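You operate a simulated robot arm through the tools that you are given. There is no shell and no other tool.

Carry out the task below with a simulated robot arm. There is one attempt and no reset: what you move stays moved.

## Task
Switch the silt meter on and zero it on the low range.
Fine: the vial with the white cap is in the well; shut the meter lid over it before the zero key; the meter stays on.

The check looks at the end state, three seconds after you hand in, the way a careful person would. Anything else that was tipped, shoved, dropped, spilled or broken makes it a failure. Lids that push on must go on centred and level and be pressed home; caps that screw on are set level and turned clockwise until they are tight.

## Robot
A 6-joint arm with a two-finger gripper, fixed in place. Base frame: the origin is on the floor under the middle of its stand, x ahead of it, y to its left, z up; the work surface is at about z = 810. Units: mm, rad, N and s.
With the tool pointing down near the work surface it reaches from about 120 to 680 mm from the base axis. Its first joint turns from -1.152 to 1.152 rad. Payload 2.45 kg.
The tool frame sits at the grasp point between the pads (the TCP): z along the fingers, y along the line on which they close. The tips reach 30 mm beyond it. The gripper opens to 106 mm; its body begins 79 mm behind the TCP.
Orientation is told as [roll, pitch, yaw] about the base's x, y, z axes, in that order, counted from this pose: with the fingers straight down and closing along the base's y, the tool's x points along the base's -x, its y along +y and its z along -z.

## Interface
- The arm moves only by the tool jog_arm. Its argument "steps" is text: rows parted by semicolons, each of 7 numbers parted by spaces: the turn, a rotation vector about the tool's x, y, z in units of 4 degrees (1.0 is 4 degrees), then the shift along the tool's x, y, z in units of 50 mm (1.0 is 50 mm), then the opening, from 0 (shut) to 1 (fully open). In form: ax ay az x y z gripper; .... A call has 1 to 20 rows; each row shifts and turns the commanded pose from where the row before left it, along the tool's axes as they then stand. A call with a number of a shift or a turn outside -1 to 1 is refused whole. A row lasts 0.2 s, in which the tool goes at most 50 mm and 0.15 rad; a call with a longer step from one row to the next is refused whole, and so is a gripper value outside its range. Where a pose cannot be reached the arm comes as near as it can. A force on the tool above 90 N (or 10 N above the force at the start of the call, whichever is more), or a blocked arm, ends the call early, and 0.2 s more pass. The fingers move at their own pace (about 153 mm/s each) and stop on an object; they squeeze with about 26 N. The grip force told is the motor's: it shows also when the fingers shut on nothing. Time passes only in rows, and 0.2 s behind the last, so rows that do not move let the fingers close. It gives the time, the measured TCP pose, the force on the tool (base axes), the opening and the grip force at its end, in the units of the frame above (readings bear some noise), with the torque about the TCP (base axes, N m) and any sound that the robot's microphone picked up.
- Cameras (640 x 400 px; columns grow to the right, rows downward): "scene" is fixed at [67.4, 437.3, 1388.7]; the picture's right is [-0.52, -0.86, 0.00], its down [-0.60, 0.36, -0.71] and it looks along [0.61, -0.37, -0.70] (base axes); focal length 315 px, centre (320, 200). "wrist" rides on the gripper at [77, -2, -106] in the tool frame; the picture's right is [0.02, 1.00, 0.00], its down [-0.78, 0.02, -0.62] and it looks along [-0.62, 0.01, 0.78] (tool axes); focal length 247 px, centre (320, 200).
- capture(camera): a new picture of that camera. It takes no simulated time.
- pixel_to_xyz(camera, pixels): there is no depth. For up to 12 entries [column, row, z] of the newest picture of that camera ("zoom" is the newest enlarged one), the place [x, y] in the base frame at which the ray of that pixel passes the height z, good to about 3 mm. It takes no simulated time.
- inspect(camera, box): a new picture of the part [left, top, right, bottom] of that camera's present view, enlarged. It takes no simulated time.
- close_job(): hands the job in; it is judged then, once.

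Leave the gripper open and the arm clear of the work at the hand-in unless told otherwise.

The tools are called after "Emit:" by a JSON object that holds its "api" and its "payload". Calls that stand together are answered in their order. jog_arm: Moves the arm, as the interface text tells. Its arguments: {"type":"object","properties":{"steps":{"type":"string"}},"required":["steps"]} The other tools are called the same way: capture (camera) takes a picture; pixel_to_xyz (camera, pixels) gives the place at which the rays of pixels pass given heights; inspect (camera, box) takes an enlarged picture of a part of a camera's view; close_job () hands the job in.

At the start:

```text
t: 0.0
tcp_pos: [350.8, 250.5, 1095.9]
tool_rot: [-0.001, 0.0, -0.001]
contact_force: [0.0, -0.2, 0.3]
torque: [0.02, 0.0, 0.03]
opening: 106.1
grip_force: 0.1
```

scene: 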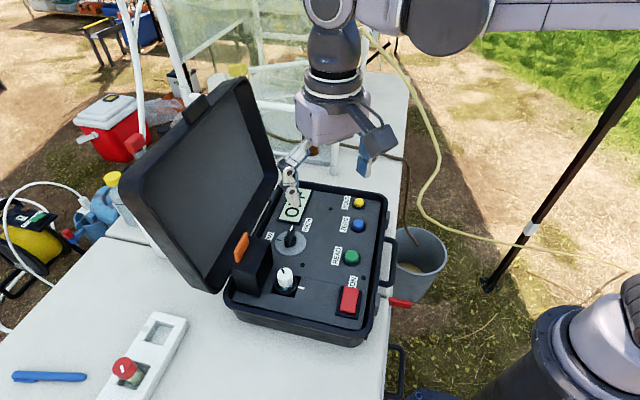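
wrist: 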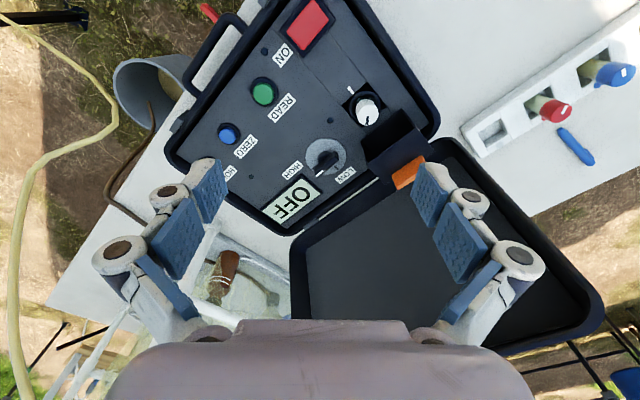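

I see an open case with a panel: red ON switch near (348,300), green READ (350,257), blue ZERO (358,225), a yellow key (360,203), a range knob (290,238), the white-capped vial (285,277), and a small lid with an orange tab (245,260). Next I'll enlarge these parts.

Emit:
{"api": "inspect", "payload": {"camera": "scene", "box": [220, 170, 400, 340]}}

Emit:
{"api": "inspect", "payload": {"camera": "wrist", "box": [180, 0, 460, 240]}}

```text
2.35 times, centred on (310, 255) of scene
```

zoom: 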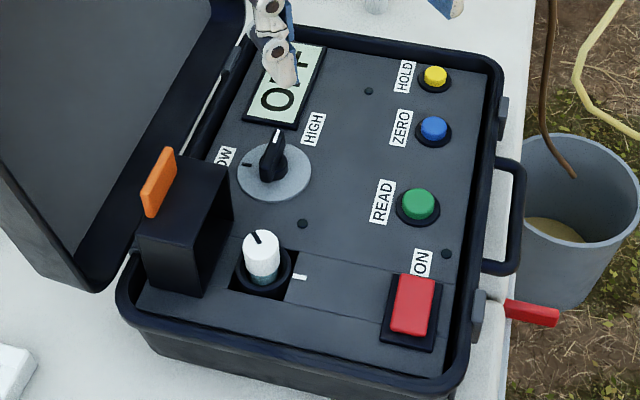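

```text
1.67 times, centred on (320, 120) of wrist
```

zoom: 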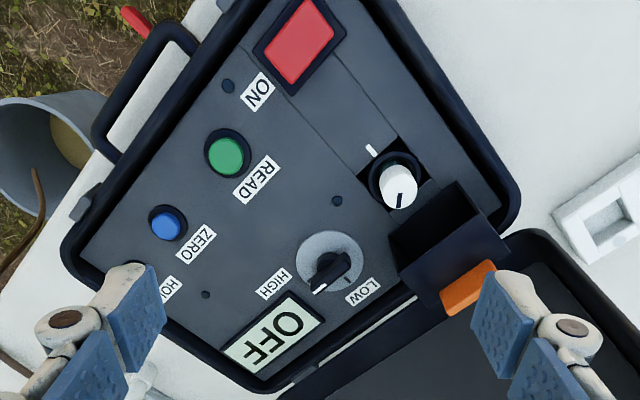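

The panel height is unknown, so I'll triangulate the features from both cameras at several trial heights.

Emit:
{"api": "pixel_to_xyz", "payload": {"camera": "zoom", "pixels": [[228, 155, 850], [228, 155, 950], [167, 223, 850], [167, 223, 950], [300, 40, 850], [300, 40, 950], [330, 262, 850], [330, 262, 950], [398, 185, 850], [398, 185, 950], [468, 287, 850], [468, 287, 950]]}}

Emit:
{"api": "pixel_to_xyz", "payload": {"camera": "scene", "pixels": [[351.7, 257, 850], [351.7, 257, 950], [358.5, 225, 850], [358.5, 225, 950], [350, 299, 850], [350, 299, 950], [290, 240, 850], [290, 240, 950], [285.5, 276, 850], [285.5, 276, 950], [242, 247, 850], [242, 247, 950]]}}

```text
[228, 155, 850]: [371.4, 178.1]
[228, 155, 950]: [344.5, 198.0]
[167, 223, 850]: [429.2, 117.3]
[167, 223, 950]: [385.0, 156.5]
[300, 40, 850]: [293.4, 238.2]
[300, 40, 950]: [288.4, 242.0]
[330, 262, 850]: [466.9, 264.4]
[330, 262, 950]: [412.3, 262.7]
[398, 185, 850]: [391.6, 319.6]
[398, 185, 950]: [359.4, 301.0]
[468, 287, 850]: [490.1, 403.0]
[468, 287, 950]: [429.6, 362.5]
```

```text
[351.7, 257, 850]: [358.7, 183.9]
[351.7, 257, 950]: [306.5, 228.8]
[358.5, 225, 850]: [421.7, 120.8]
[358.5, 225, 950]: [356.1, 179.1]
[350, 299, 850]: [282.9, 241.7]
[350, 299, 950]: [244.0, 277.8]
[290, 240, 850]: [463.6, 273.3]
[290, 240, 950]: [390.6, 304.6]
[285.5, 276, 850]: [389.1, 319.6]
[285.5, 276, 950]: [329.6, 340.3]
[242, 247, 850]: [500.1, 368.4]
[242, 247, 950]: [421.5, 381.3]
```

Rough triangulation puts the panel at about z≈830 and the vial cap top at about 845. I'll move back and lower to get a closer look with the wrist camera, keeping clear of the raised case lid.

Emit:
{"api": "jog_arm", "payload": {"steps": "0 0 0 0.5 -0.1 0.4 1;0 0 0 0.5 -0.1 0.4 1;0 0 0 0.5 -0.1 0.4 1;0 0 0 0.5 -0.1 0.4 1;0 0 0 0 0 0 1"}}

Emit:
{"api": "capture", "payload": {"camera": "wrist"}}

Emit:
{"api": "capture", "payload": {"camera": "scene"}}

```text
t: 1.2
tcp_pos: [247.2, 231.1, 1014.7]
tool_rot: [0.0, -0.003, -0.001]
contact_force: [0.6, -0.7, 1.0]
torque: [-0.04, 0.0, 0.0]
opening: 105.5
grip_force: 0.0
```

```text
taken
```

wrist: 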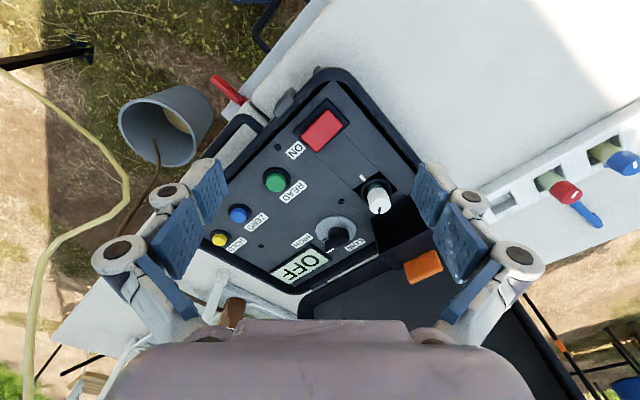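

```text
taken
```

scene: 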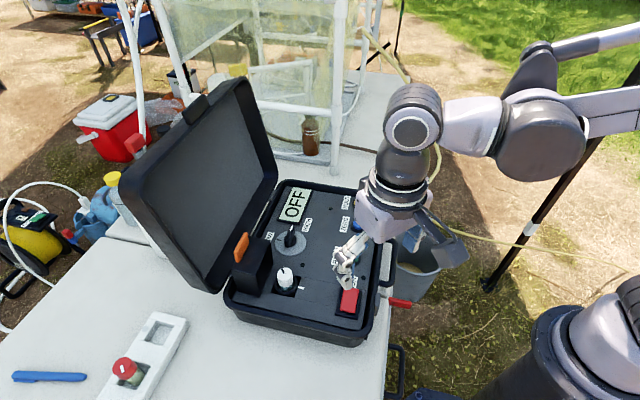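

Both views are clear now. I'll zoom in on the wrist view of the panel (box 200–460, 80–290) and on the scene view of the knob, display and lid.

Emit:
{"api": "inspect", "payload": {"camera": "wrist", "box": [280, 90, 460, 290]}}

Emit:
{"api": "inspect", "payload": {"camera": "scene", "box": [225, 180, 325, 300]}}

```text
2.00 times, centred on (370, 190) of wrist
```

zoom: 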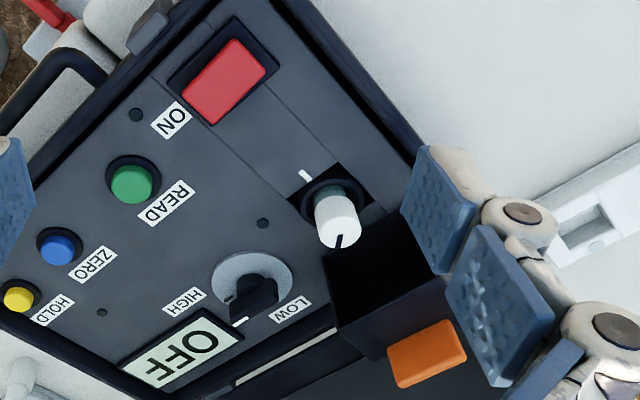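

```text
3.33 times, centred on (275, 240) of scene
```

zoom: 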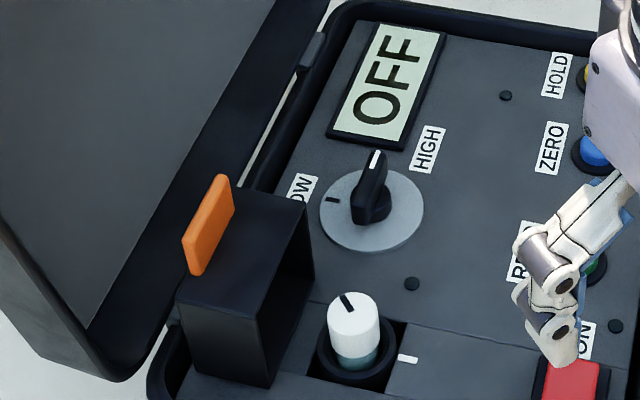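

I'll triangulate flat panel features from both views: the screw near the well (wrist zoom (263,223), scene zoom (411,283)), the white index mark, the LOW tick, the knob and the lid tab.

Emit:
{"api": "pixel_to_xyz", "payload": {"camera": "zoom", "pixels": [[411, 284, 810], [411, 284, 860], [408, 359, 810], [408, 359, 860], [427, 149, 810], [427, 149, 860], [208, 225, 860], [208, 225, 910], [333, 200, 830], [371, 210, 830], [375, 158, 860], [347, 302, 850]]}}

Emit:
{"api": "pixel_to_xyz", "payload": {"camera": "wrist", "pixels": [[316.5, 201.5, 810], [316.5, 201.5, 860], [338, 178, 810], [338, 178, 860], [277.5, 241, 810], [277.5, 241, 860], [423.5, 266.5, 860], [423.5, 266.5, 910], [336, 229, 830], [329, 250.5, 860], [354, 211, 850], [371, 190, 830]]}}

```text
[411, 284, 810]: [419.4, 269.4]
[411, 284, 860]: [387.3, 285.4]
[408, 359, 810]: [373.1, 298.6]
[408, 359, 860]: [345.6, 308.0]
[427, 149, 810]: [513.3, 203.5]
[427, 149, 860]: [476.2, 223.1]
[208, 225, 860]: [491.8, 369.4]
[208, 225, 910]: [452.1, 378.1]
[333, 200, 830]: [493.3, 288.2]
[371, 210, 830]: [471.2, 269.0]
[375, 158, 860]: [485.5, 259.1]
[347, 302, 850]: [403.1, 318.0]
```

```text
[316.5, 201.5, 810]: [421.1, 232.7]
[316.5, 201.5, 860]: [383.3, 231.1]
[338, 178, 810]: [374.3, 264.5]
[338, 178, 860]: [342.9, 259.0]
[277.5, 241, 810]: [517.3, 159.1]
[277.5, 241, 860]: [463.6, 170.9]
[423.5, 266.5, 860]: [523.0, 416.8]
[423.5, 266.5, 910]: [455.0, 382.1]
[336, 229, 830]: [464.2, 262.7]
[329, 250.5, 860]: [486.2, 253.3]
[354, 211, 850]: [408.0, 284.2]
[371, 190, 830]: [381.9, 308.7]
```

I made an arithmetic slip converting some wrist-zoom pixels. I'll redo the wrist points with correct conversions: screw (341.5,201.5), white mark (363,178), HIGH label (302.5,241), disc (336,239), pointer tip (329,261), keys and switch.

Emit:
{"api": "pixel_to_xyz", "payload": {"camera": "wrist", "pixels": [[341.5, 201.5, 810], [341.5, 201.5, 860], [363, 178, 810], [363, 178, 860], [302.5, 241, 810], [302.5, 241, 860], [336, 239, 820], [329, 261, 840], [276, 180.5, 835], [239, 214, 835], [322, 130.5, 835], [379, 203, 845]]}}

Emit:
{"api": "pixel_to_xyz", "payload": {"camera": "wrist", "pixels": [[277, 134, 820], [262.5, 131, 820], [355, 245, 820], [430, 187, 820], [322, 72, 840], [395, 266.5, 880], [370, 250, 820], [401, 230, 880]]}}

```text
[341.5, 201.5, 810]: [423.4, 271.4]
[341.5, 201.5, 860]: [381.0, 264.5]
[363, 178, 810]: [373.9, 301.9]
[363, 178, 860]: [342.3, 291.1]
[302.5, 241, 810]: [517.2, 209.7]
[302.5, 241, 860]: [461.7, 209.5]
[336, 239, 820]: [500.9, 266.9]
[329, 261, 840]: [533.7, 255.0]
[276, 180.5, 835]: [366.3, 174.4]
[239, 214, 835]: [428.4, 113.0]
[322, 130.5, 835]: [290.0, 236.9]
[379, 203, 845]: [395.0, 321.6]
```

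```text
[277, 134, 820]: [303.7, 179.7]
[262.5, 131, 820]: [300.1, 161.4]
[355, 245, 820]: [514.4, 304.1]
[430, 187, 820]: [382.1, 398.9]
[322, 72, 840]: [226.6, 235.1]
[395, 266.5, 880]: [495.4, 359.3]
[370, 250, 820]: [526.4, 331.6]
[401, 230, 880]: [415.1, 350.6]
```

Consistent results: the panel is at about z≈822 and key tops about 835. Red switch is near (289.5,236.6), green (366,176), blue (430,112.5), vial cap (393,320) and knob (471,265). The case is turned about 45°; LOW is at +45° from the knob centre and the pointer now stands at about −45° (HIGH). Next I'll measure the case rim and the raised case lid for clearance.

Emit:
{"api": "pixel_to_xyz", "payload": {"camera": "scene", "pixels": [[228, 302, 840], [357, 344, 840], [386, 197, 840], [279, 182, 840], [214, 291, 840], [122, 172, 950], [122, 172, 1050], [122, 172, 1100], [246, 80, 950], [246, 80, 1050], [246, 80, 1100], [190, 108, 1100]]}}

Emit:
{"api": "inspect", "payload": {"camera": "scene", "box": [100, 60, 320, 320]}}

```text
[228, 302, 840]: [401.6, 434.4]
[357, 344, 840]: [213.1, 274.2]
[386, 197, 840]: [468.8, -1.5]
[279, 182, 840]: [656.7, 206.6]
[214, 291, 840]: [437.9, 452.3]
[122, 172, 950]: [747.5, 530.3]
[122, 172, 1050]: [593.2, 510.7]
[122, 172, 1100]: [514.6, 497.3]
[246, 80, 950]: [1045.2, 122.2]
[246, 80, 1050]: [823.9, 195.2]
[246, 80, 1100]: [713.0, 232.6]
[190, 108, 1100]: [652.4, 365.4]
```

```text
1.54 times, centred on (210, 190) of scene
```

zoom: 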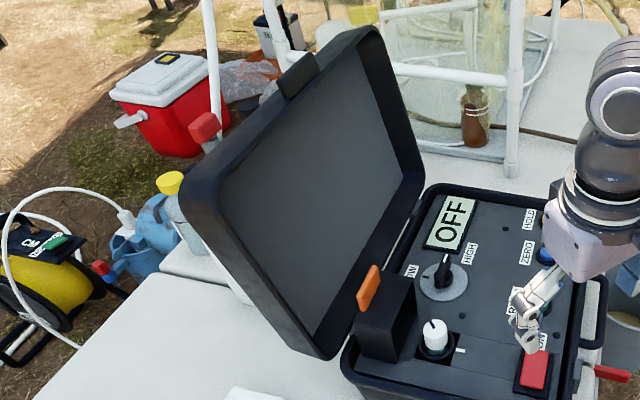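

The case measures about 376×247 mm and its lid leans back past the hinge. The well lid stands open with its orange tab near (448,379,915). I'll zoom in on the red switch and on the orange tab to see their shape.

Emit:
{"api": "inspect", "payload": {"camera": "scene", "box": [325, 265, 385, 325]}}

Emit:
{"api": "inspect", "payload": {"camera": "wrist", "box": [285, 90, 365, 170]}}

Emit:
{"api": "inspect", "payload": {"camera": "scene", "box": [220, 215, 310, 305]}}

```text
6.67 times, centred on (355, 295) of scene
```

zoom: 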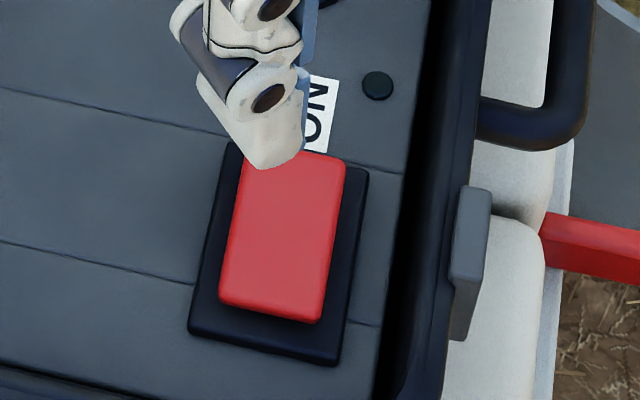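

```text
5.00 times, centred on (325, 130) of wrist
```

zoom: 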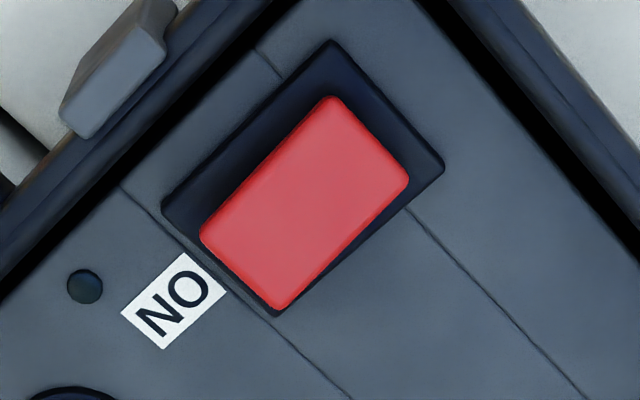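

```text
4.44 times, centred on (265, 260) of scene
```

zoom: 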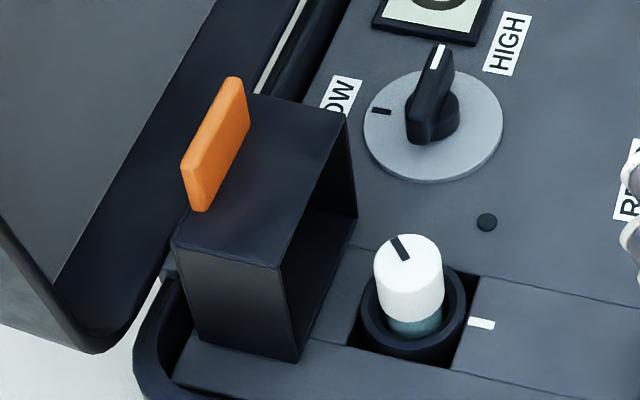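

The red key is a rocker whose ON end stands raised, so that end must be pressed. The well lid is an upright box, hollow towards the vial, with a tab along its top rear edge. I'll triangulate the box's top corners, the tab ends and the rocker's ON end.

Emit:
{"api": "pixel_to_xyz", "payload": {"camera": "scene", "pixels": [[270.6, 240.9, 880], [270.6, 240.9, 920], [256, 275.3, 880], [256, 275.3, 920], [231.7, 269, 880], [231.7, 269, 920], [246, 233, 910], [235.7, 259, 910], [260.4, 296, 825], [273, 264, 825], [279, 291, 820], [297, 276, 820]]}}

Emit:
{"api": "pixel_to_xyz", "payload": {"camera": "wrist", "pixels": [[377.5, 250, 880], [377.5, 250, 920], [433.5, 235, 880], [433.5, 235, 920], [404, 266, 910], [443, 256, 910], [311, 142.4, 840], [335, 122, 836], [322, 130.8, 838], [372.5, 225, 825], [411.5, 212.5, 825], [401, 190, 820]]}}

Emit:
{"api": "inspect", "payload": {"camera": "wrist", "box": [350, 180, 450, 290]}}

```text
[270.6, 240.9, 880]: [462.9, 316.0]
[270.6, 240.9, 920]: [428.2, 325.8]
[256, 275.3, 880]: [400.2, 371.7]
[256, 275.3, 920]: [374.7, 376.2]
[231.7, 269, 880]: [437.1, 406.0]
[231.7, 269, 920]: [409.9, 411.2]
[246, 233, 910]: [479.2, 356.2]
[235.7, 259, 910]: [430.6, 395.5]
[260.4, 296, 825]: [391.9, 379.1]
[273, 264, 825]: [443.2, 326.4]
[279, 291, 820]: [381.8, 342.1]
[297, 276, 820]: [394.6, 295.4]
```

```text
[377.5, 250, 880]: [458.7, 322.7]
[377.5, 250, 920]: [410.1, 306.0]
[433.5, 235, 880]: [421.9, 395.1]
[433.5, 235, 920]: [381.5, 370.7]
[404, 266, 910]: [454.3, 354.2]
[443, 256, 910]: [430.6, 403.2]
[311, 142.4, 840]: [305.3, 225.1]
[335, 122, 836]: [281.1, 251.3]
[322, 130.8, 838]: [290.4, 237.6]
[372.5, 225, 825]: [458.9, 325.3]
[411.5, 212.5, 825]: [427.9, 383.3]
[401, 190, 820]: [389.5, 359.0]
```

```text
3.64 times, centred on (400, 235) of wrist
```

zoom: 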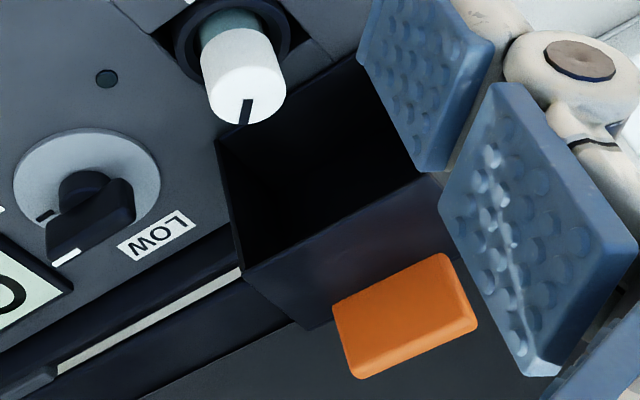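

Findings: the well lid box is about 80 (across) × 50 (deep) with its top at z≈885, hinged near its front lower edge. The tab is about 55 mm wide, centred near (461,377) at z≈885–912. The plan is to pinch the tab by its ends and swing the lid down along its arc. First I'll move above and slightly in front of the tab, turning the tool by +45° yaw.

Emit:
{"api": "jog_arm", "payload": {"steps": "0 0 0 -0.75 0.48 0 1;0 0 0 -0.75 0.48 0 1;0 0 0 -0.75 0.48 0 1;0 0 0 -0.75 0.48 0 1;0 0 0 -0.75 0.48 0 1;0 0 -0.9375 0 0 0 1;0 0 -0.9375 0 0 0 1;0 0 -0.9375 0 0 0 1;0 0 -0.9375 0 0 0 1;0 0 -0.9375 0 0 0 1;0 0 -0.9375 0 0 0 1;0 0 -0.9375 0 0 0 1;0 0 -0.9375 0 0 0 1;0 0 -0.9375 0 0 0 1;0 0 -0.9375 0 0 0 1;0 0 -0.9375 0 0 0 1;0 0 -0.9375 0 0 0 1;0 0 0 0 0 0 1"}}

Emit:
{"api": "capture", "payload": {"camera": "wrist"}}

Emit:
{"api": "capture", "payload": {"camera": "scene"}}

```text
t: 5.0
tcp_pos: [438.5, 350.6, 1014.9]
tool_rot: [-0.001, 0.0, 0.785]
contact_force: [-0.5, -0.1, 0.2]
torque: [0.02, 0.01, -0.02]
opening: 106.1
grip_force: 0.1
```

```text
taken
```

wrist: 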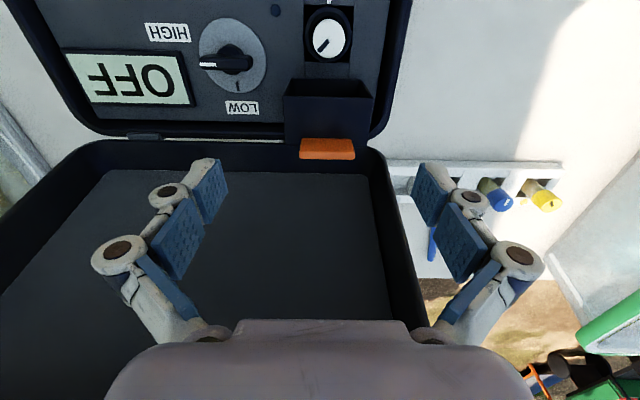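

```text
taken
```

scene: 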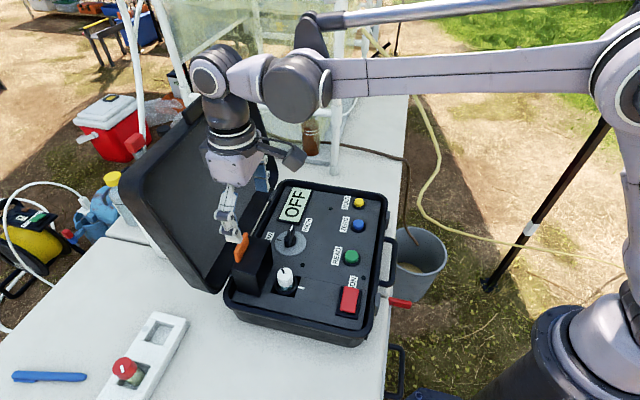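

The wrist view is now square with the case: knob pointer at (200,62) faces HIGH (left in this view), with the LOW tick at (237,88) straight down. The tab spans (300–355, 148). I'll measure the tab and lid in this view.

Emit:
{"api": "inspect", "payload": {"camera": "wrist", "box": [270, 60, 400, 180]}}

Emit:
{"api": "pixel_to_xyz", "payload": {"camera": "wrist", "pixels": [[300, 149, 890], [354, 149, 890], [300, 149, 905], [354, 149, 905], [327, 139, 912], [327, 158, 885], [285, 97, 885], [373, 97, 885], [232, 53, 825], [237, 85, 822], [385, 155, 840], [423, 330, 1000]]}}

```text
3.33 times, centred on (335, 120) of wrist
```

zoom: 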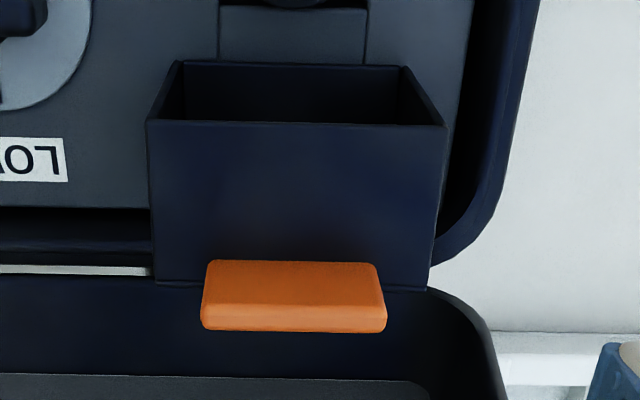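

```text
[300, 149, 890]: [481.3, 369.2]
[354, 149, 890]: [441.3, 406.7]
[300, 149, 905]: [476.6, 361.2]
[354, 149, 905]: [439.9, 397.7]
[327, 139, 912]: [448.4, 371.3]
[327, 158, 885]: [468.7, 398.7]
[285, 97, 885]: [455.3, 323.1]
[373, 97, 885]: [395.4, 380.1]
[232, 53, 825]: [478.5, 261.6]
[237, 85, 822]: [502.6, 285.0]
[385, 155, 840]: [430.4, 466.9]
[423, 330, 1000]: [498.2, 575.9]
```

The tab reads as 53 × 8 mm and about 28 mm tall. I'll get its exact centre and ends on the top strip (row ≈155) at z≈912, and cross-check with the scene view.

Emit:
{"api": "pixel_to_xyz", "payload": {"camera": "wrist", "pixels": [[327.5, 155.4, 912], [299.9, 155.4, 912], [354.8, 155.4, 912], [327.5, 155.4, 900], [327.5, 145, 885], [335, 145, 885]]}}

Emit:
{"api": "inspect", "payload": {"camera": "scene", "box": [200, 150, 300, 300]}}

```text
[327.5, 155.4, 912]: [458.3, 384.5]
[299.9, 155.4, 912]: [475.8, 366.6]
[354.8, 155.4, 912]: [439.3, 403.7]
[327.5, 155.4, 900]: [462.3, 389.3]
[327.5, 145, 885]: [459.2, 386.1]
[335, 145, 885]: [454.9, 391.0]
```

```text
2.67 times, centred on (250, 225) of scene
```

zoom: 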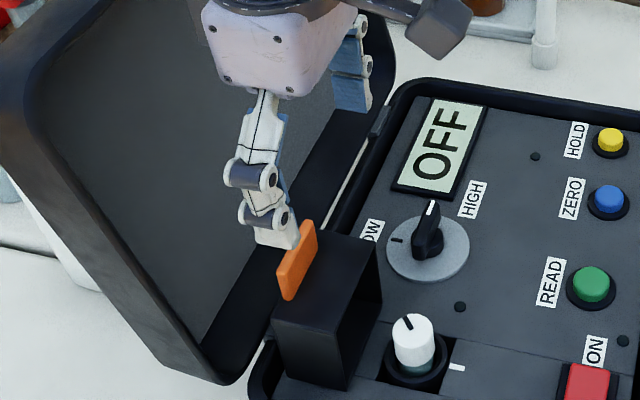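

Tab centre is about (457.5,384) with its top at z≈912. I'll move over it and lower until the tips are about 20 mm above the tab, then look again.

Emit:
{"api": "jog_arm", "payload": {"steps": "0 0 0 -0.24 0.057 0.36 1;0 0 0 -0.24 0.057 0.36 1;0 0 0 -0.24 0.057 0.36 1;0 0 0 0 0 0 1"}}

Emit:
{"api": "capture", "payload": {"camera": "wrist"}}

Emit:
{"api": "inspect", "payload": {"camera": "scene", "box": [180, 110, 320, 300]}}

```text
t: 6.0
tcp_pos: [457.0, 382.8, 960.0]
tool_rot: [-0.001, -0.003, 0.783]
contact_force: [0.6, 0.4, 0.0]
torque: [-0.01, 0.0, 0.02]
opening: 106.2
grip_force: 0.1
```

```text
taken
```

wrist: 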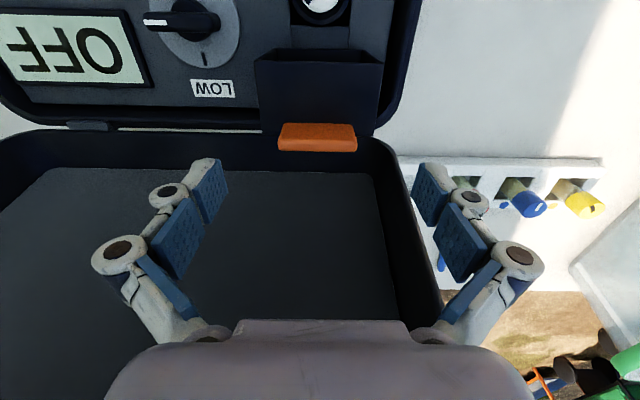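

```text
2.11 times, centred on (250, 205) of scene
```

zoom: 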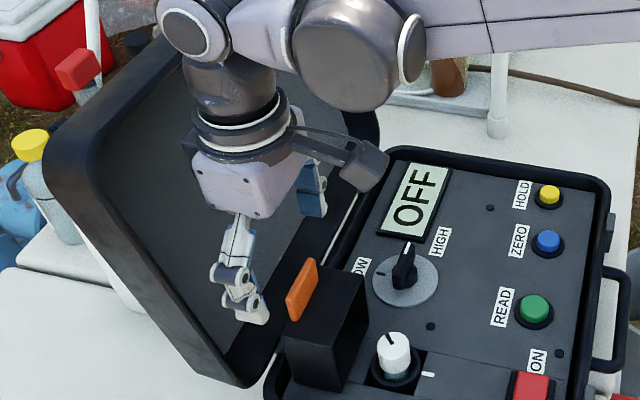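

The tab centre sits about 2–3 mm off the finger midline (col 317 vs 321), with the top strip at row 145 vs 148. I'll correct that and descend so the pads straddle the tab ends, with tips a little above the box top.

Emit:
{"api": "jog_arm", "payload": {"steps": "0 0 0 0.05 -0.05 0.2 1;0 0 0 0 0 0.2 1;0 0 0 0 0 0.2 1;0 0 0 0 0 0.14 1;0 0 0 0 0 0 1"}}

Emit:
{"api": "capture", "payload": {"camera": "wrist"}}

Emit:
{"api": "inspect", "payload": {"camera": "scene", "box": [190, 150, 310, 300]}}

```text
t: 7.2
tcp_pos: [457.9, 379.0, 923.2]
tool_rot: [-0.002, -0.001, 0.784]
contact_force: [0.1, -0.6, -1.3]
torque: [0.02, 0.01, 0.02]
opening: 105.9
grip_force: 0.1
```

```text
taken
```

wrist: 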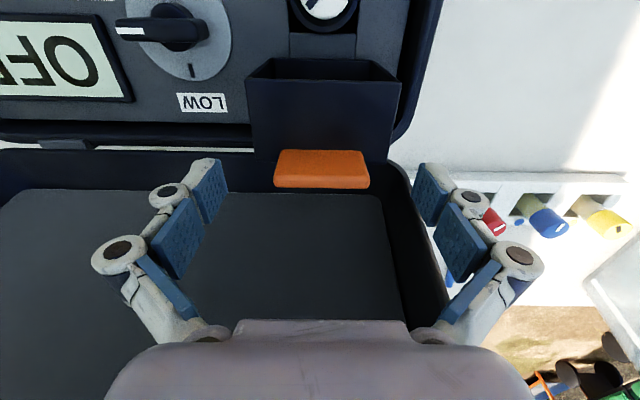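

```text
2.67 times, centred on (250, 225) of scene
```

zoom: 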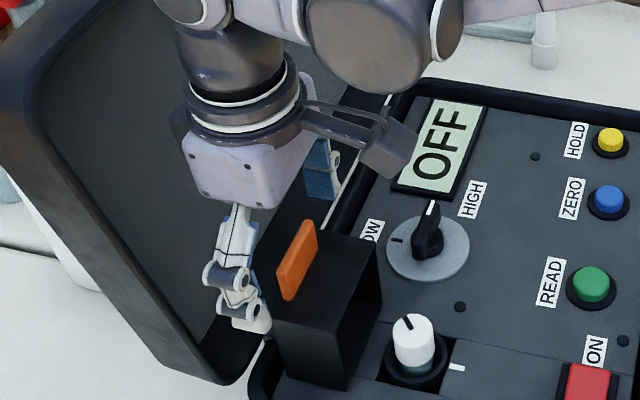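

The tab is centred between the fingers (cols 274–370, mid 322). I'll raise 4 mm for clearance above the box top and close part-way to 0.62, then check.

Emit:
{"api": "jog_arm", "payload": {"steps": "0 0 0 0 0 -0.08 1;0 0 0 0 0 0 0.8;0 0 0 0 0 0 0.62;0 0 0 0 0 0 0.62"}}

Emit:
{"api": "capture", "payload": {"camera": "wrist"}}

Emit:
{"api": "inspect", "payload": {"camera": "scene", "box": [190, 150, 310, 300]}}

```text
t: 8.2
tcp_pos: [457.9, 378.9, 928.1]
tool_rot: [-0.003, -0.001, 0.784]
contact_force: [0.7, -0.6, 0.5]
torque: [0.04, 0.0, 0.0]
opening: 65.8
grip_force: 0.1
```

```text
taken
```

wrist: 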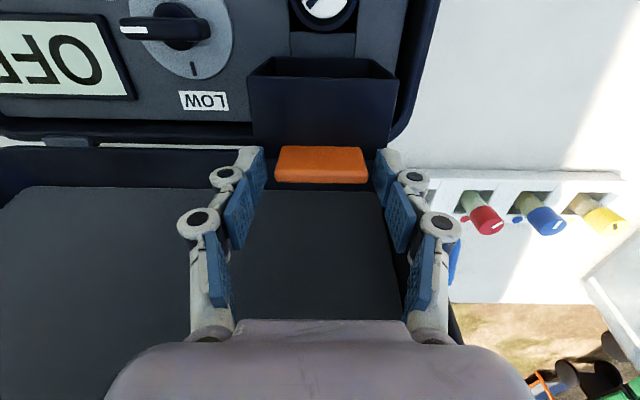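

```text
2.67 times, centred on (250, 225) of scene
```

zoom: 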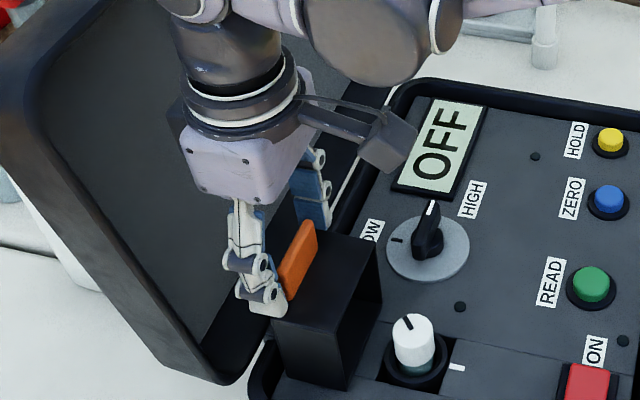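

The gaps on both sides of the tab are equal (about 11 px and 10 px). I'll close on the tab.

Emit:
{"api": "jog_arm", "payload": {"steps": "0 0 0 0 0 0 0.52;0 0 0 0 0 0 0.42;0 0 0 0 0 0 0.42;0 0 0 0 0 0 0.42"}}

Emit:
{"api": "capture", "payload": {"camera": "wrist"}}

```text
t: 9.2
tcp_pos: [457.3, 379.6, 929.3]
tool_rot: [-0.004, -0.002, 0.785]
contact_force: [-2.4, 3.7, 3.4]
torque: [0.11, 0.17, -0.04]
opening: 49.5
grip_force: 44.5
```

```text
taken
```

wrist: 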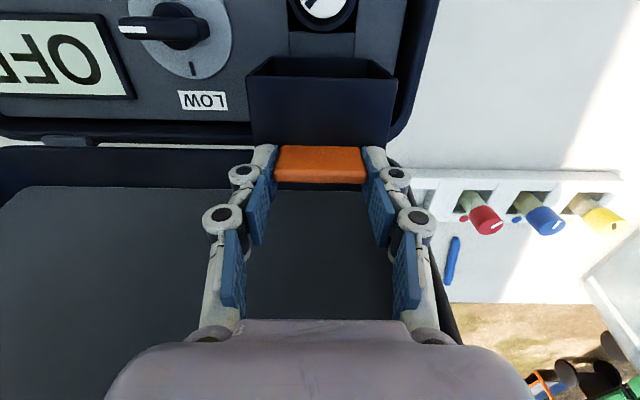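

The fingers hold the tab at 49.5 mm opening with small side force. I'll start swinging the lid along its arc (hinge near its front lower edge), first about 20°, watching forces.

Emit:
{"api": "jog_arm", "payload": {"steps": "0 0 0 0.155 0 -0.07 0.42;0 0 0 0.155 0 -0.064 0.42;0 0 0 0.164 0 -0.045 0.42;0 0 0 0.164 0 -0.033 0.42;0 0 0 0 0 0 0.42"}}

Emit:
{"api": "capture", "payload": {"camera": "wrist"}}

Emit:
{"api": "inspect", "payload": {"camera": "scene", "box": [190, 150, 310, 300]}}

```text
t: 10.4
tcp_pos: [435.6, 357.7, 938.5]
tool_rot: [-0.001, -0.007, 0.785]
contact_force: [-0.9, 18.4, -7.3]
torque: [1.25, -1.05, -0.04]
opening: 49.2
grip_force: 45.2
```

```text
taken
```

wrist: 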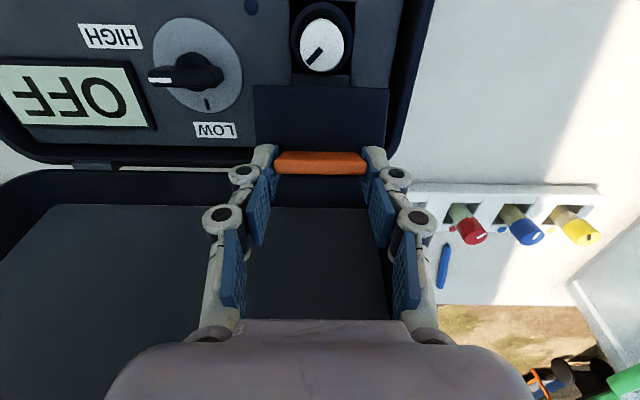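

```text
2.67 times, centred on (250, 225) of scene
```

zoom: 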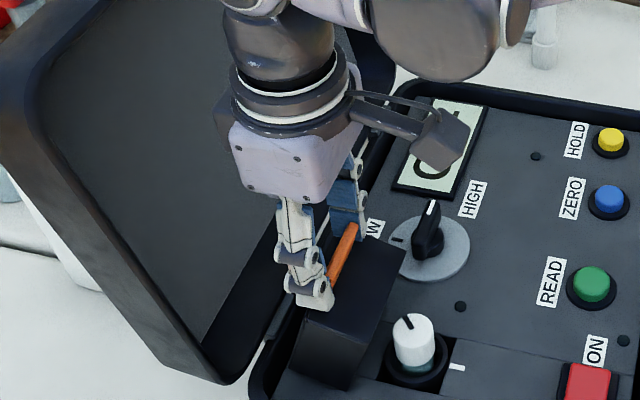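

The lid is swinging with the fingers. Side force is about 13 N along tool +y, so I'll drift slightly that way while going on along the arc over the top.

Emit:
{"api": "jog_arm", "payload": {"steps": "0 0 0 0.168 0.012 -0.005 0.42;0 0 0 0.168 0.012 0 0.42;0 0 0 0.167 0.01 0.012 0.42;0 0 0 0.167 0.01 0.028 0.42;0 0 0 0 0 0 0.42"}}

Emit:
{"api": "inspect", "payload": {"camera": "scene", "box": [190, 150, 310, 300]}}

Emit:
{"api": "capture", "payload": {"camera": "wrist"}}

```text
t: 11.6
tcp_pos: [411.6, 333.0, 936.9]
tool_rot: [-0.005, -0.008, 0.783]
contact_force: [12.2, 4.2, 6.3]
torque: [0.99, -1.21, 0.02]
opening: 49.4
grip_force: 44.7
```

```text
2.67 times, centred on (250, 225) of scene
```

zoom: 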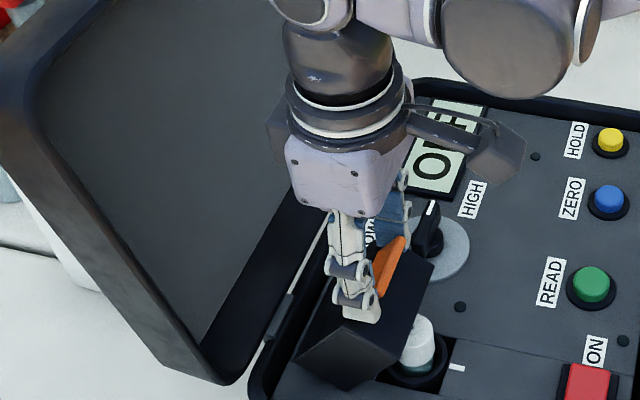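

```text
taken
```

wrist: 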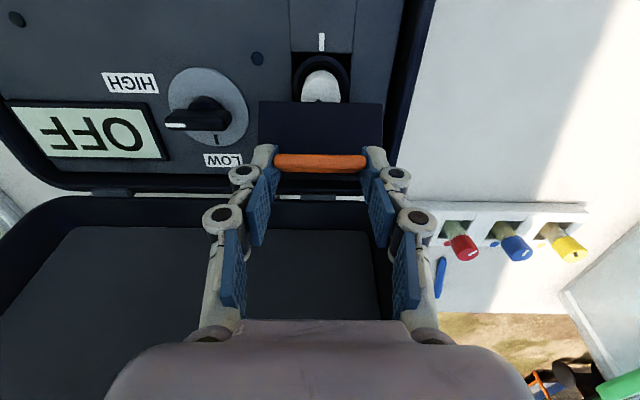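

Lid is about 40° over, forces are small. I continue down the arc.

Emit:
{"api": "jog_arm", "payload": {"steps": "0 0 0 0.162 0 0.045 0.42;0 0 0 0.162 0 0.06 0.42;0 0 0 0.15 0 0.075 0.42;0 0 0 0.15 0 0.085 0.42;0 0 0 0 0 0 0.42"}}

Emit:
{"api": "inspect", "payload": {"camera": "scene", "box": [190, 150, 310, 300]}}

Emit:
{"api": "capture", "payload": {"camera": "wrist"}}

```text
t: 12.8
tcp_pos: [389.2, 312.9, 924.2]
tool_rot: [-0.004, -0.004, 0.782]
contact_force: [14.1, -5.8, 13.4]
torque: [0.73, -1.2, -0.02]
opening: 49.1
grip_force: 45.1
```

```text
2.67 times, centred on (250, 225) of scene
```

zoom: 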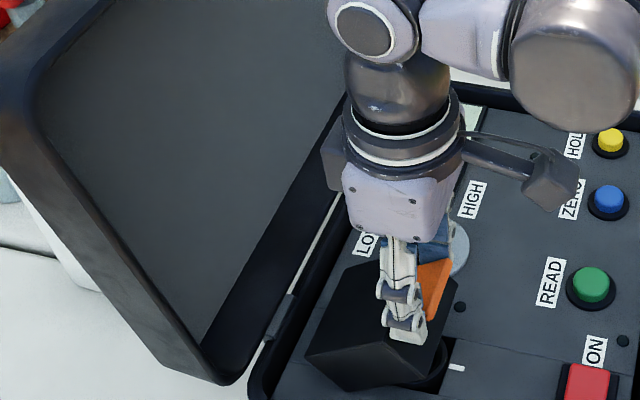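

```text
taken
```

wrist: 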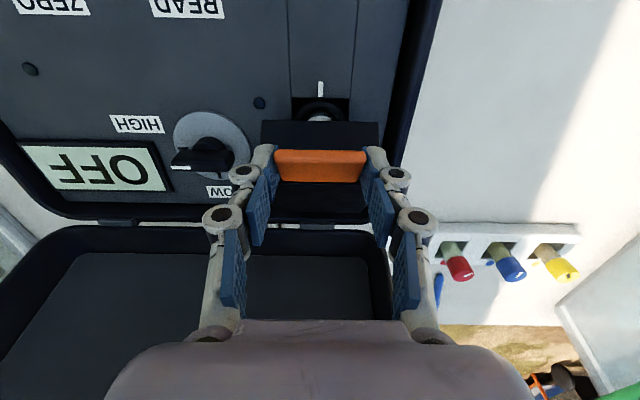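

About 60° done. Side force is now the other way (about −14 N along tool y), so I'll drift back about 1 mm while following the last part of the arc.

Emit:
{"api": "jog_arm", "payload": {"steps": "0 0 0 0.135 -0.012 0.1 0.42;0 0 0 0.135 -0.012 0.105 0.42;0 0 0 0.116 0 0.12 0.42;0 0 0 0.116 0 0.125 0.42;0 0 0 0 0 0 0.42"}}

Emit:
{"api": "inspect", "payload": {"camera": "scene", "box": [190, 150, 310, 300]}}

Emit:
{"api": "capture", "payload": {"camera": "wrist"}}

```text
t: 14.0
tcp_pos: [371.5, 294.3, 902.1]
tool_rot: [-0.004, -0.003, 0.783]
contact_force: [7.6, -2.0, 13.7]
torque: [0.75, -1.26, -0.14]
opening: 49.0
grip_force: 45.0
```

```text
2.67 times, centred on (250, 225) of scene
```

zoom: 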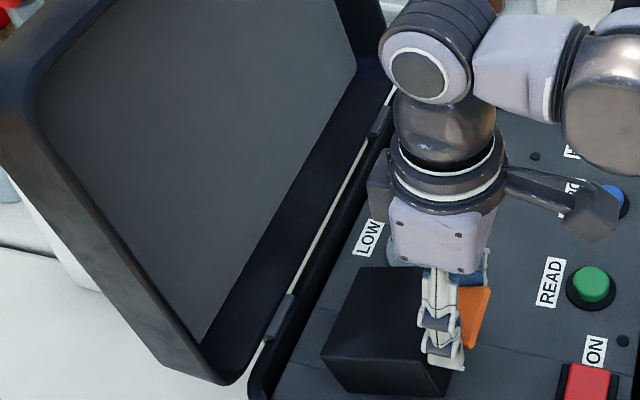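

```text
taken
```

wrist: 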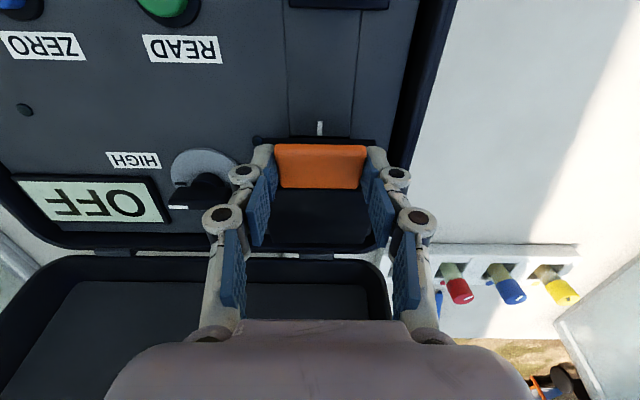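

The lid is almost flat. I'll finish the last few degrees, mostly downward, watching the vertical force.

Emit:
{"api": "jog_arm", "payload": {"steps": "0 0 0 0.095 0 0.135 0.42;0 0 0 0.085 0 0.145 0.42;0 0 0 0.02 0 0.06 0.42;0 0 0 0 0 0 0.42"}}

Emit:
{"api": "inspect", "payload": {"camera": "scene", "box": [220, 200, 330, 330]}}

Emit:
{"api": "capture", "payload": {"camera": "wrist"}}

```text
t: 15.0
tcp_pos: [362.3, 285.3, 884.0]
tool_rot: [0.0, 0.0, 0.786]
contact_force: [-1.6, -3.0, 13.0]
torque: [0.72, -0.69, 0.05]
opening: 49.1
grip_force: 45.0
```

```text
3.08 times, centred on (275, 265) of scene
```

zoom: 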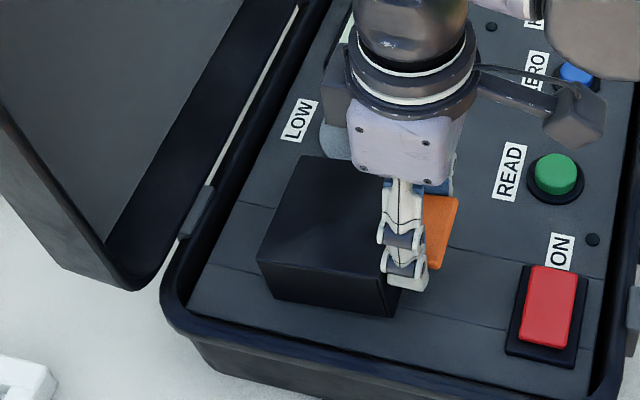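

```text
taken
```

wrist: 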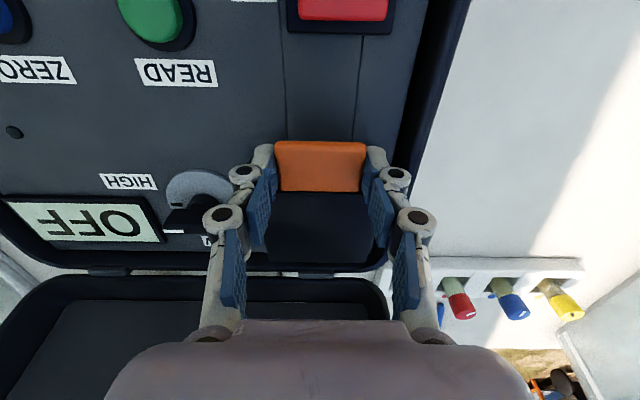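

The lid looks level. I'll push down a few more mm to feel whether it's seated.

Emit:
{"api": "jog_arm", "payload": {"steps": "0 0 0 0 0 0.04 0.42;0 0 0 0 0 0.04 0.42;0 0 0 0 0 0 0.42"}}

Emit:
{"api": "inspect", "payload": {"camera": "scene", "box": [220, 200, 330, 330]}}

```text
t: 15.8
tcp_pos: [364.0, 285.0, 880.2]
tool_rot: [-0.004, 0.001, 0.783]
contact_force: [-8.8, -14.2, 17.9]
torque: [0.34, -0.44, 0.05]
opening: 49.0
grip_force: 45.2
```

```text
3.08 times, centred on (275, 265) of scene
```

zoom: 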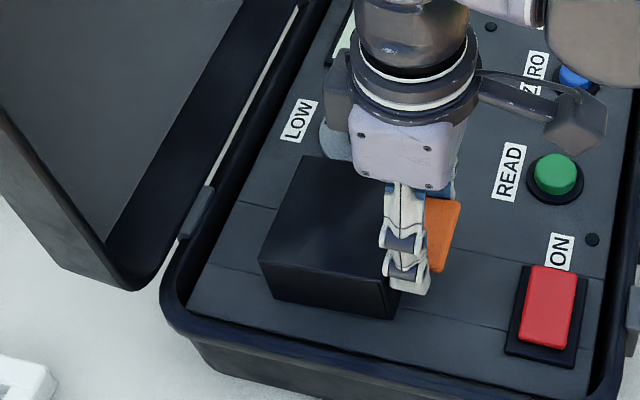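

I'll release the tab, open the fingers and lift straight up to look at how the lid sits.

Emit:
{"api": "jog_arm", "payload": {"steps": "0 0 0 0 0 0 0.55;0 0 0 0 0 0 0.65;0 0 0 0 0 0 0.7;0 0 0 0 0 -0.4 0.7;0 0 0 0 0 -0.8 0.7;0 0 0 0.3 0 -0.8 0.7;0 0 0 0.5 0 -0.5 0.7;0 0 0 0 0 0 0.7"}}

Emit:
{"api": "inspect", "payload": {"camera": "scene", "box": [220, 190, 340, 330]}}

Emit:
{"api": "capture", "payload": {"camera": "wrist"}}

```text
t: 17.6
tcp_pos: [334.6, 255.1, 1005.2]
tool_rot: [-0.003, -0.001, 0.783]
contact_force: [0.4, 0.0, 0.1]
torque: [-0.01, 0.01, -0.01]
opening: 74.3
grip_force: 0.0
```

```text
2.86 times, centred on (280, 260) of scene
```

zoom: 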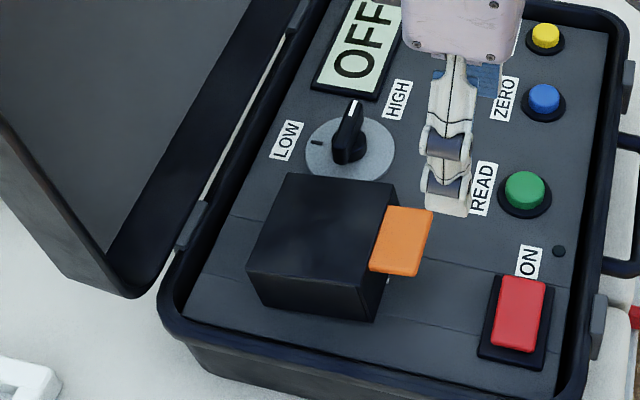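

```text
taken
```

wrist: 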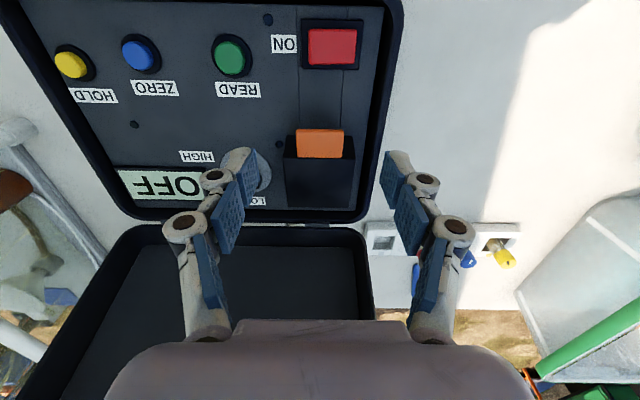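

The lid is now closed and level over the vial, and the tab sits over the white mark. Next is the range knob. I'll move above it (about (471,264)) at z≈1005 and start turning the tool towards yaw −45° so the fingers can close across the handle.

Emit:
{"api": "jog_arm", "payload": {"steps": "0 0 0 -0.69 -0.6 0 0.7;0 0 0 -0.69 -0.6 0 0.7;0 0 0 -0.67 -0.6 0 0.7;0 0 1 0 0 0 0.6;0 0 1 0 0 0 0.5;0 0 1 0 0 0 0.5;0 0 1 0 0 0 0.5;0 0 1 0 0 0 0.5;0 0 1 0 0 0 0.5;0 0 1 0 0 0 0.5;0 0 1 0 0 0 0.5;0 0 1 0 0 0 0.5;0 0 1 0 0 0 0.5;0 0 1 0 0 0 0.5;0 0 1 0 0 0 0.5;0 0 1 0 0 0 0.5;0 0 1 0 0 0 0.5;0 0 1 0 0 0 0.5;0 0 1 0 0 0 0.5;0 0 1 0 0 0 0.5"}}

Emit:
{"api": "jog_arm", "payload": {"steps": "0 0 1 0 0 0 0.5;0 0 1 0 0 0 0.5;0 0 1 0 0 0 0.5;0 0 1 0 0 0 0.5;0 0 1 0 0 0 0.5;0 0 0.5 0 0 0 0.5;0 0 0 0 0 0 0.5"}}

Emit:
{"api": "capture", "payload": {"camera": "wrist"}}

Emit:
{"api": "capture", "payload": {"camera": "scene"}}

```text
t: 21.8
tcp_pos: [471.8, 265.3, 1004.3]
tool_rot: [0.002, -0.002, -0.406]
contact_force: [-0.7, -0.1, -0.5]
torque: [0.0, 0.0, 0.0]
opening: 53.1
grip_force: 0.1
```

```text
t: 23.4
tcp_pos: [472.4, 267.5, 1005.8]
tool_rot: [0.003, -0.002, -0.787]
contact_force: [0.5, 0.3, 0.1]
torque: [-0.03, -0.01, -0.01]
opening: 53.1
grip_force: 0.1
```

```text
taken
```

wrist: 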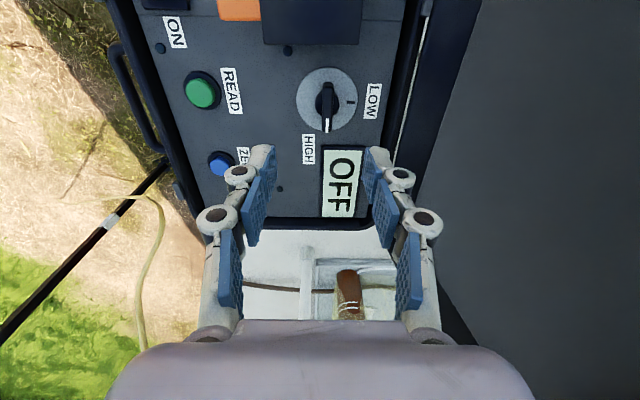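

```text
taken
```

scene: 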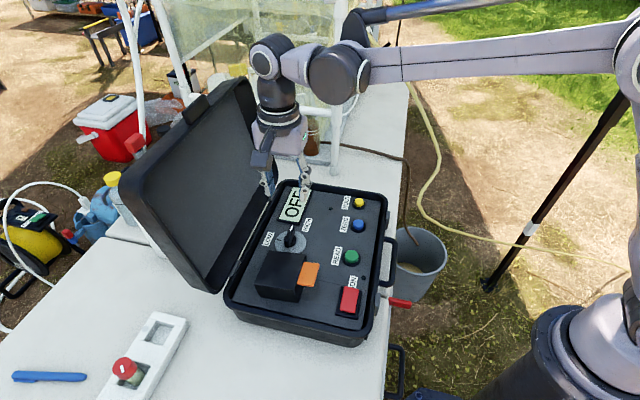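

Now the view has HIGH straight down and LOW to the right. I'll zoom on the knob to find its axis and handle precisely.

Emit:
{"api": "inspect", "payload": {"camera": "wrist", "box": [280, 55, 390, 145]}}

Emit:
{"api": "pixel_to_xyz", "payload": {"camera": "wrist", "pixels": [[326.5, 99, 822], [326.5, 99, 827], [326, 82, 848], [327, 132, 848], [327, 110, 848], [351, 103, 825]]}}

```text
4.44 times, centred on (335, 100) of wrist
```

zoom: 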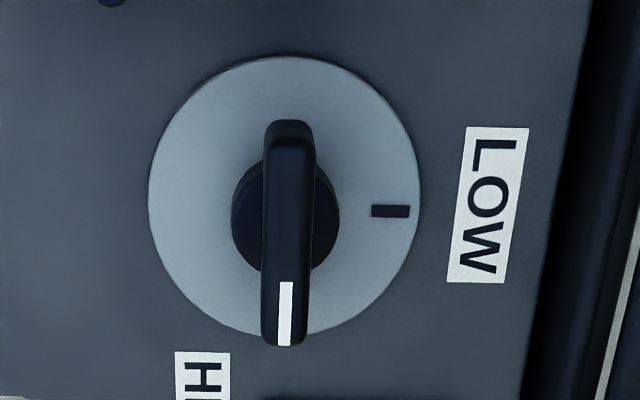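

```text
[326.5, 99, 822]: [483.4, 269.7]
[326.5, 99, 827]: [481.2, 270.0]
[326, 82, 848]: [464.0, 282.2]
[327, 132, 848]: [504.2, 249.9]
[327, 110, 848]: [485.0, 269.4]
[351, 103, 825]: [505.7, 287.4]
```

The knob axis is about 7 mm to the right (+u) and 5–6 mm further (+r) than the TCP. I'll correct and lower to z≈920 to check again.

Emit:
{"api": "jog_arm", "payload": {"steps": "0 0 0 -0.037 0.047 0.57 0.5;0 0 0 -0.037 0.047 0.57 0.5;0 0 0 -0.037 0.047 0.57 0.5;0 0 0 0 0 0 0.5"}}

Emit:
{"api": "capture", "payload": {"camera": "wrist"}}

Emit:
{"api": "inspect", "payload": {"camera": "scene", "box": [220, 150, 340, 300]}}

```text
t: 24.4
tcp_pos: [481.8, 267.6, 920.2]
tool_rot: [0.002, -0.001, -0.787]
contact_force: [0.1, 0.4, 0.9]
torque: [0.03, -0.01, -0.01]
opening: 53.0
grip_force: 0.1
```

```text
taken
```

wrist: 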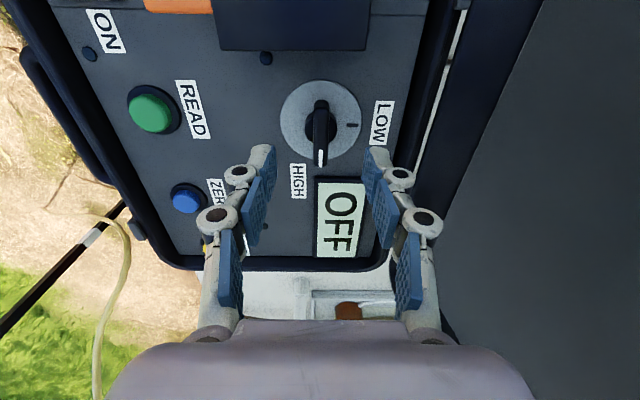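

```text
2.67 times, centred on (280, 225) of scene
```

zoom: 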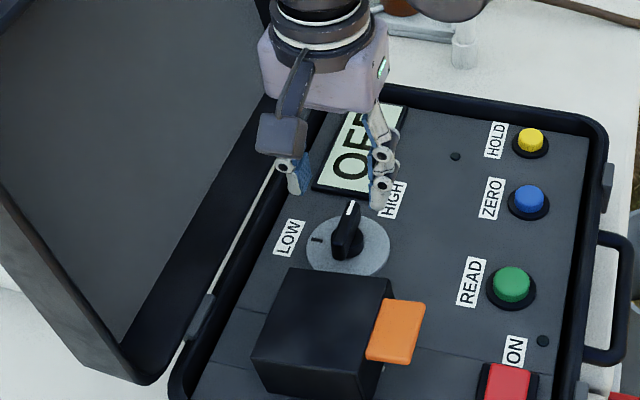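

Columns match now; the disc centre row (about 119 vs expected 122–124) suggests a 2–3 mm shift back. I'll zoom in to confirm.

Emit:
{"api": "inspect", "payload": {"camera": "wrist", "box": [265, 65, 380, 180]}}

```text
3.48 times, centred on (322, 122) of wrist
```

zoom: 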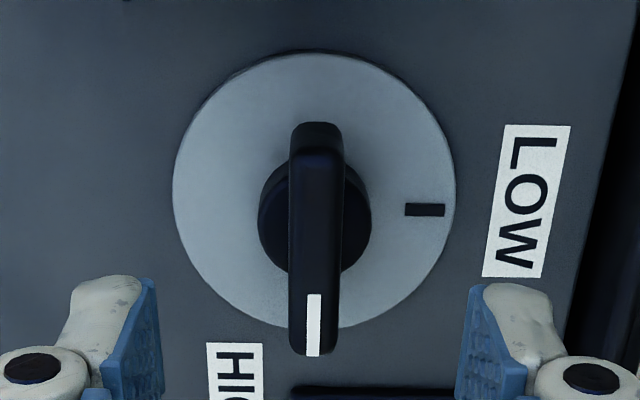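

Accounting for perspective (the projected circle centre lies about 4 px lower than the ellipse centre), the TCP is already on the knob axis, at about (481.8,267.6). The handle is about 53 mm long, 11 mm wide, with its top at z≈850. I'll lower so the tips reach z≈840, on either side of the handle.

Emit:
{"api": "jog_arm", "payload": {"steps": "0 0 0 0 0 0.25 0.5;0 0 0 0 0 0.25 0.5;0 0 0 0 0 0.25 0.45;0 0 0 0 0 0.25 0.4;0 0 0 0 0 0 0.4"}}

Emit:
{"api": "capture", "payload": {"camera": "wrist"}}

Emit:
{"api": "inspect", "payload": {"camera": "scene", "box": [230, 170, 350, 290]}}

```text
t: 25.6
tcp_pos: [481.1, 267.8, 870.3]
tool_rot: [0.003, -0.002, -0.787]
contact_force: [-0.2, 0.1, 0.3]
torque: [-0.02, 0.0, 0.02]
opening: 42.6
grip_force: 0.1
```

```text
taken
```

wrist: 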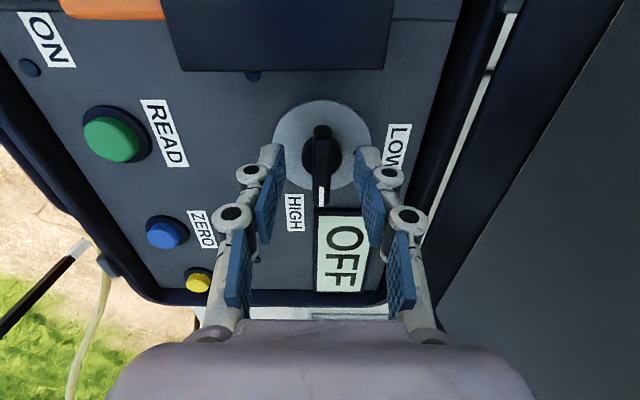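

```text
3.33 times, centred on (290, 230) of scene
```

zoom: 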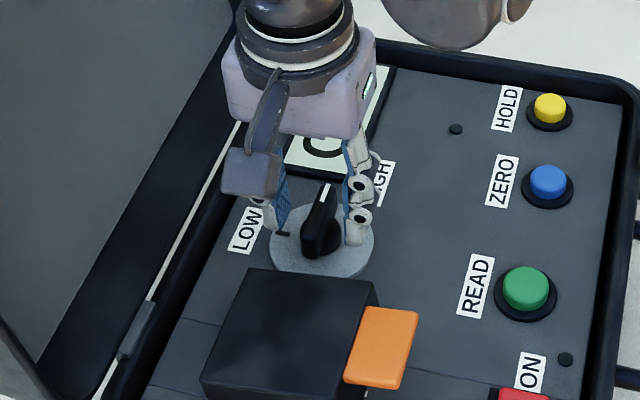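

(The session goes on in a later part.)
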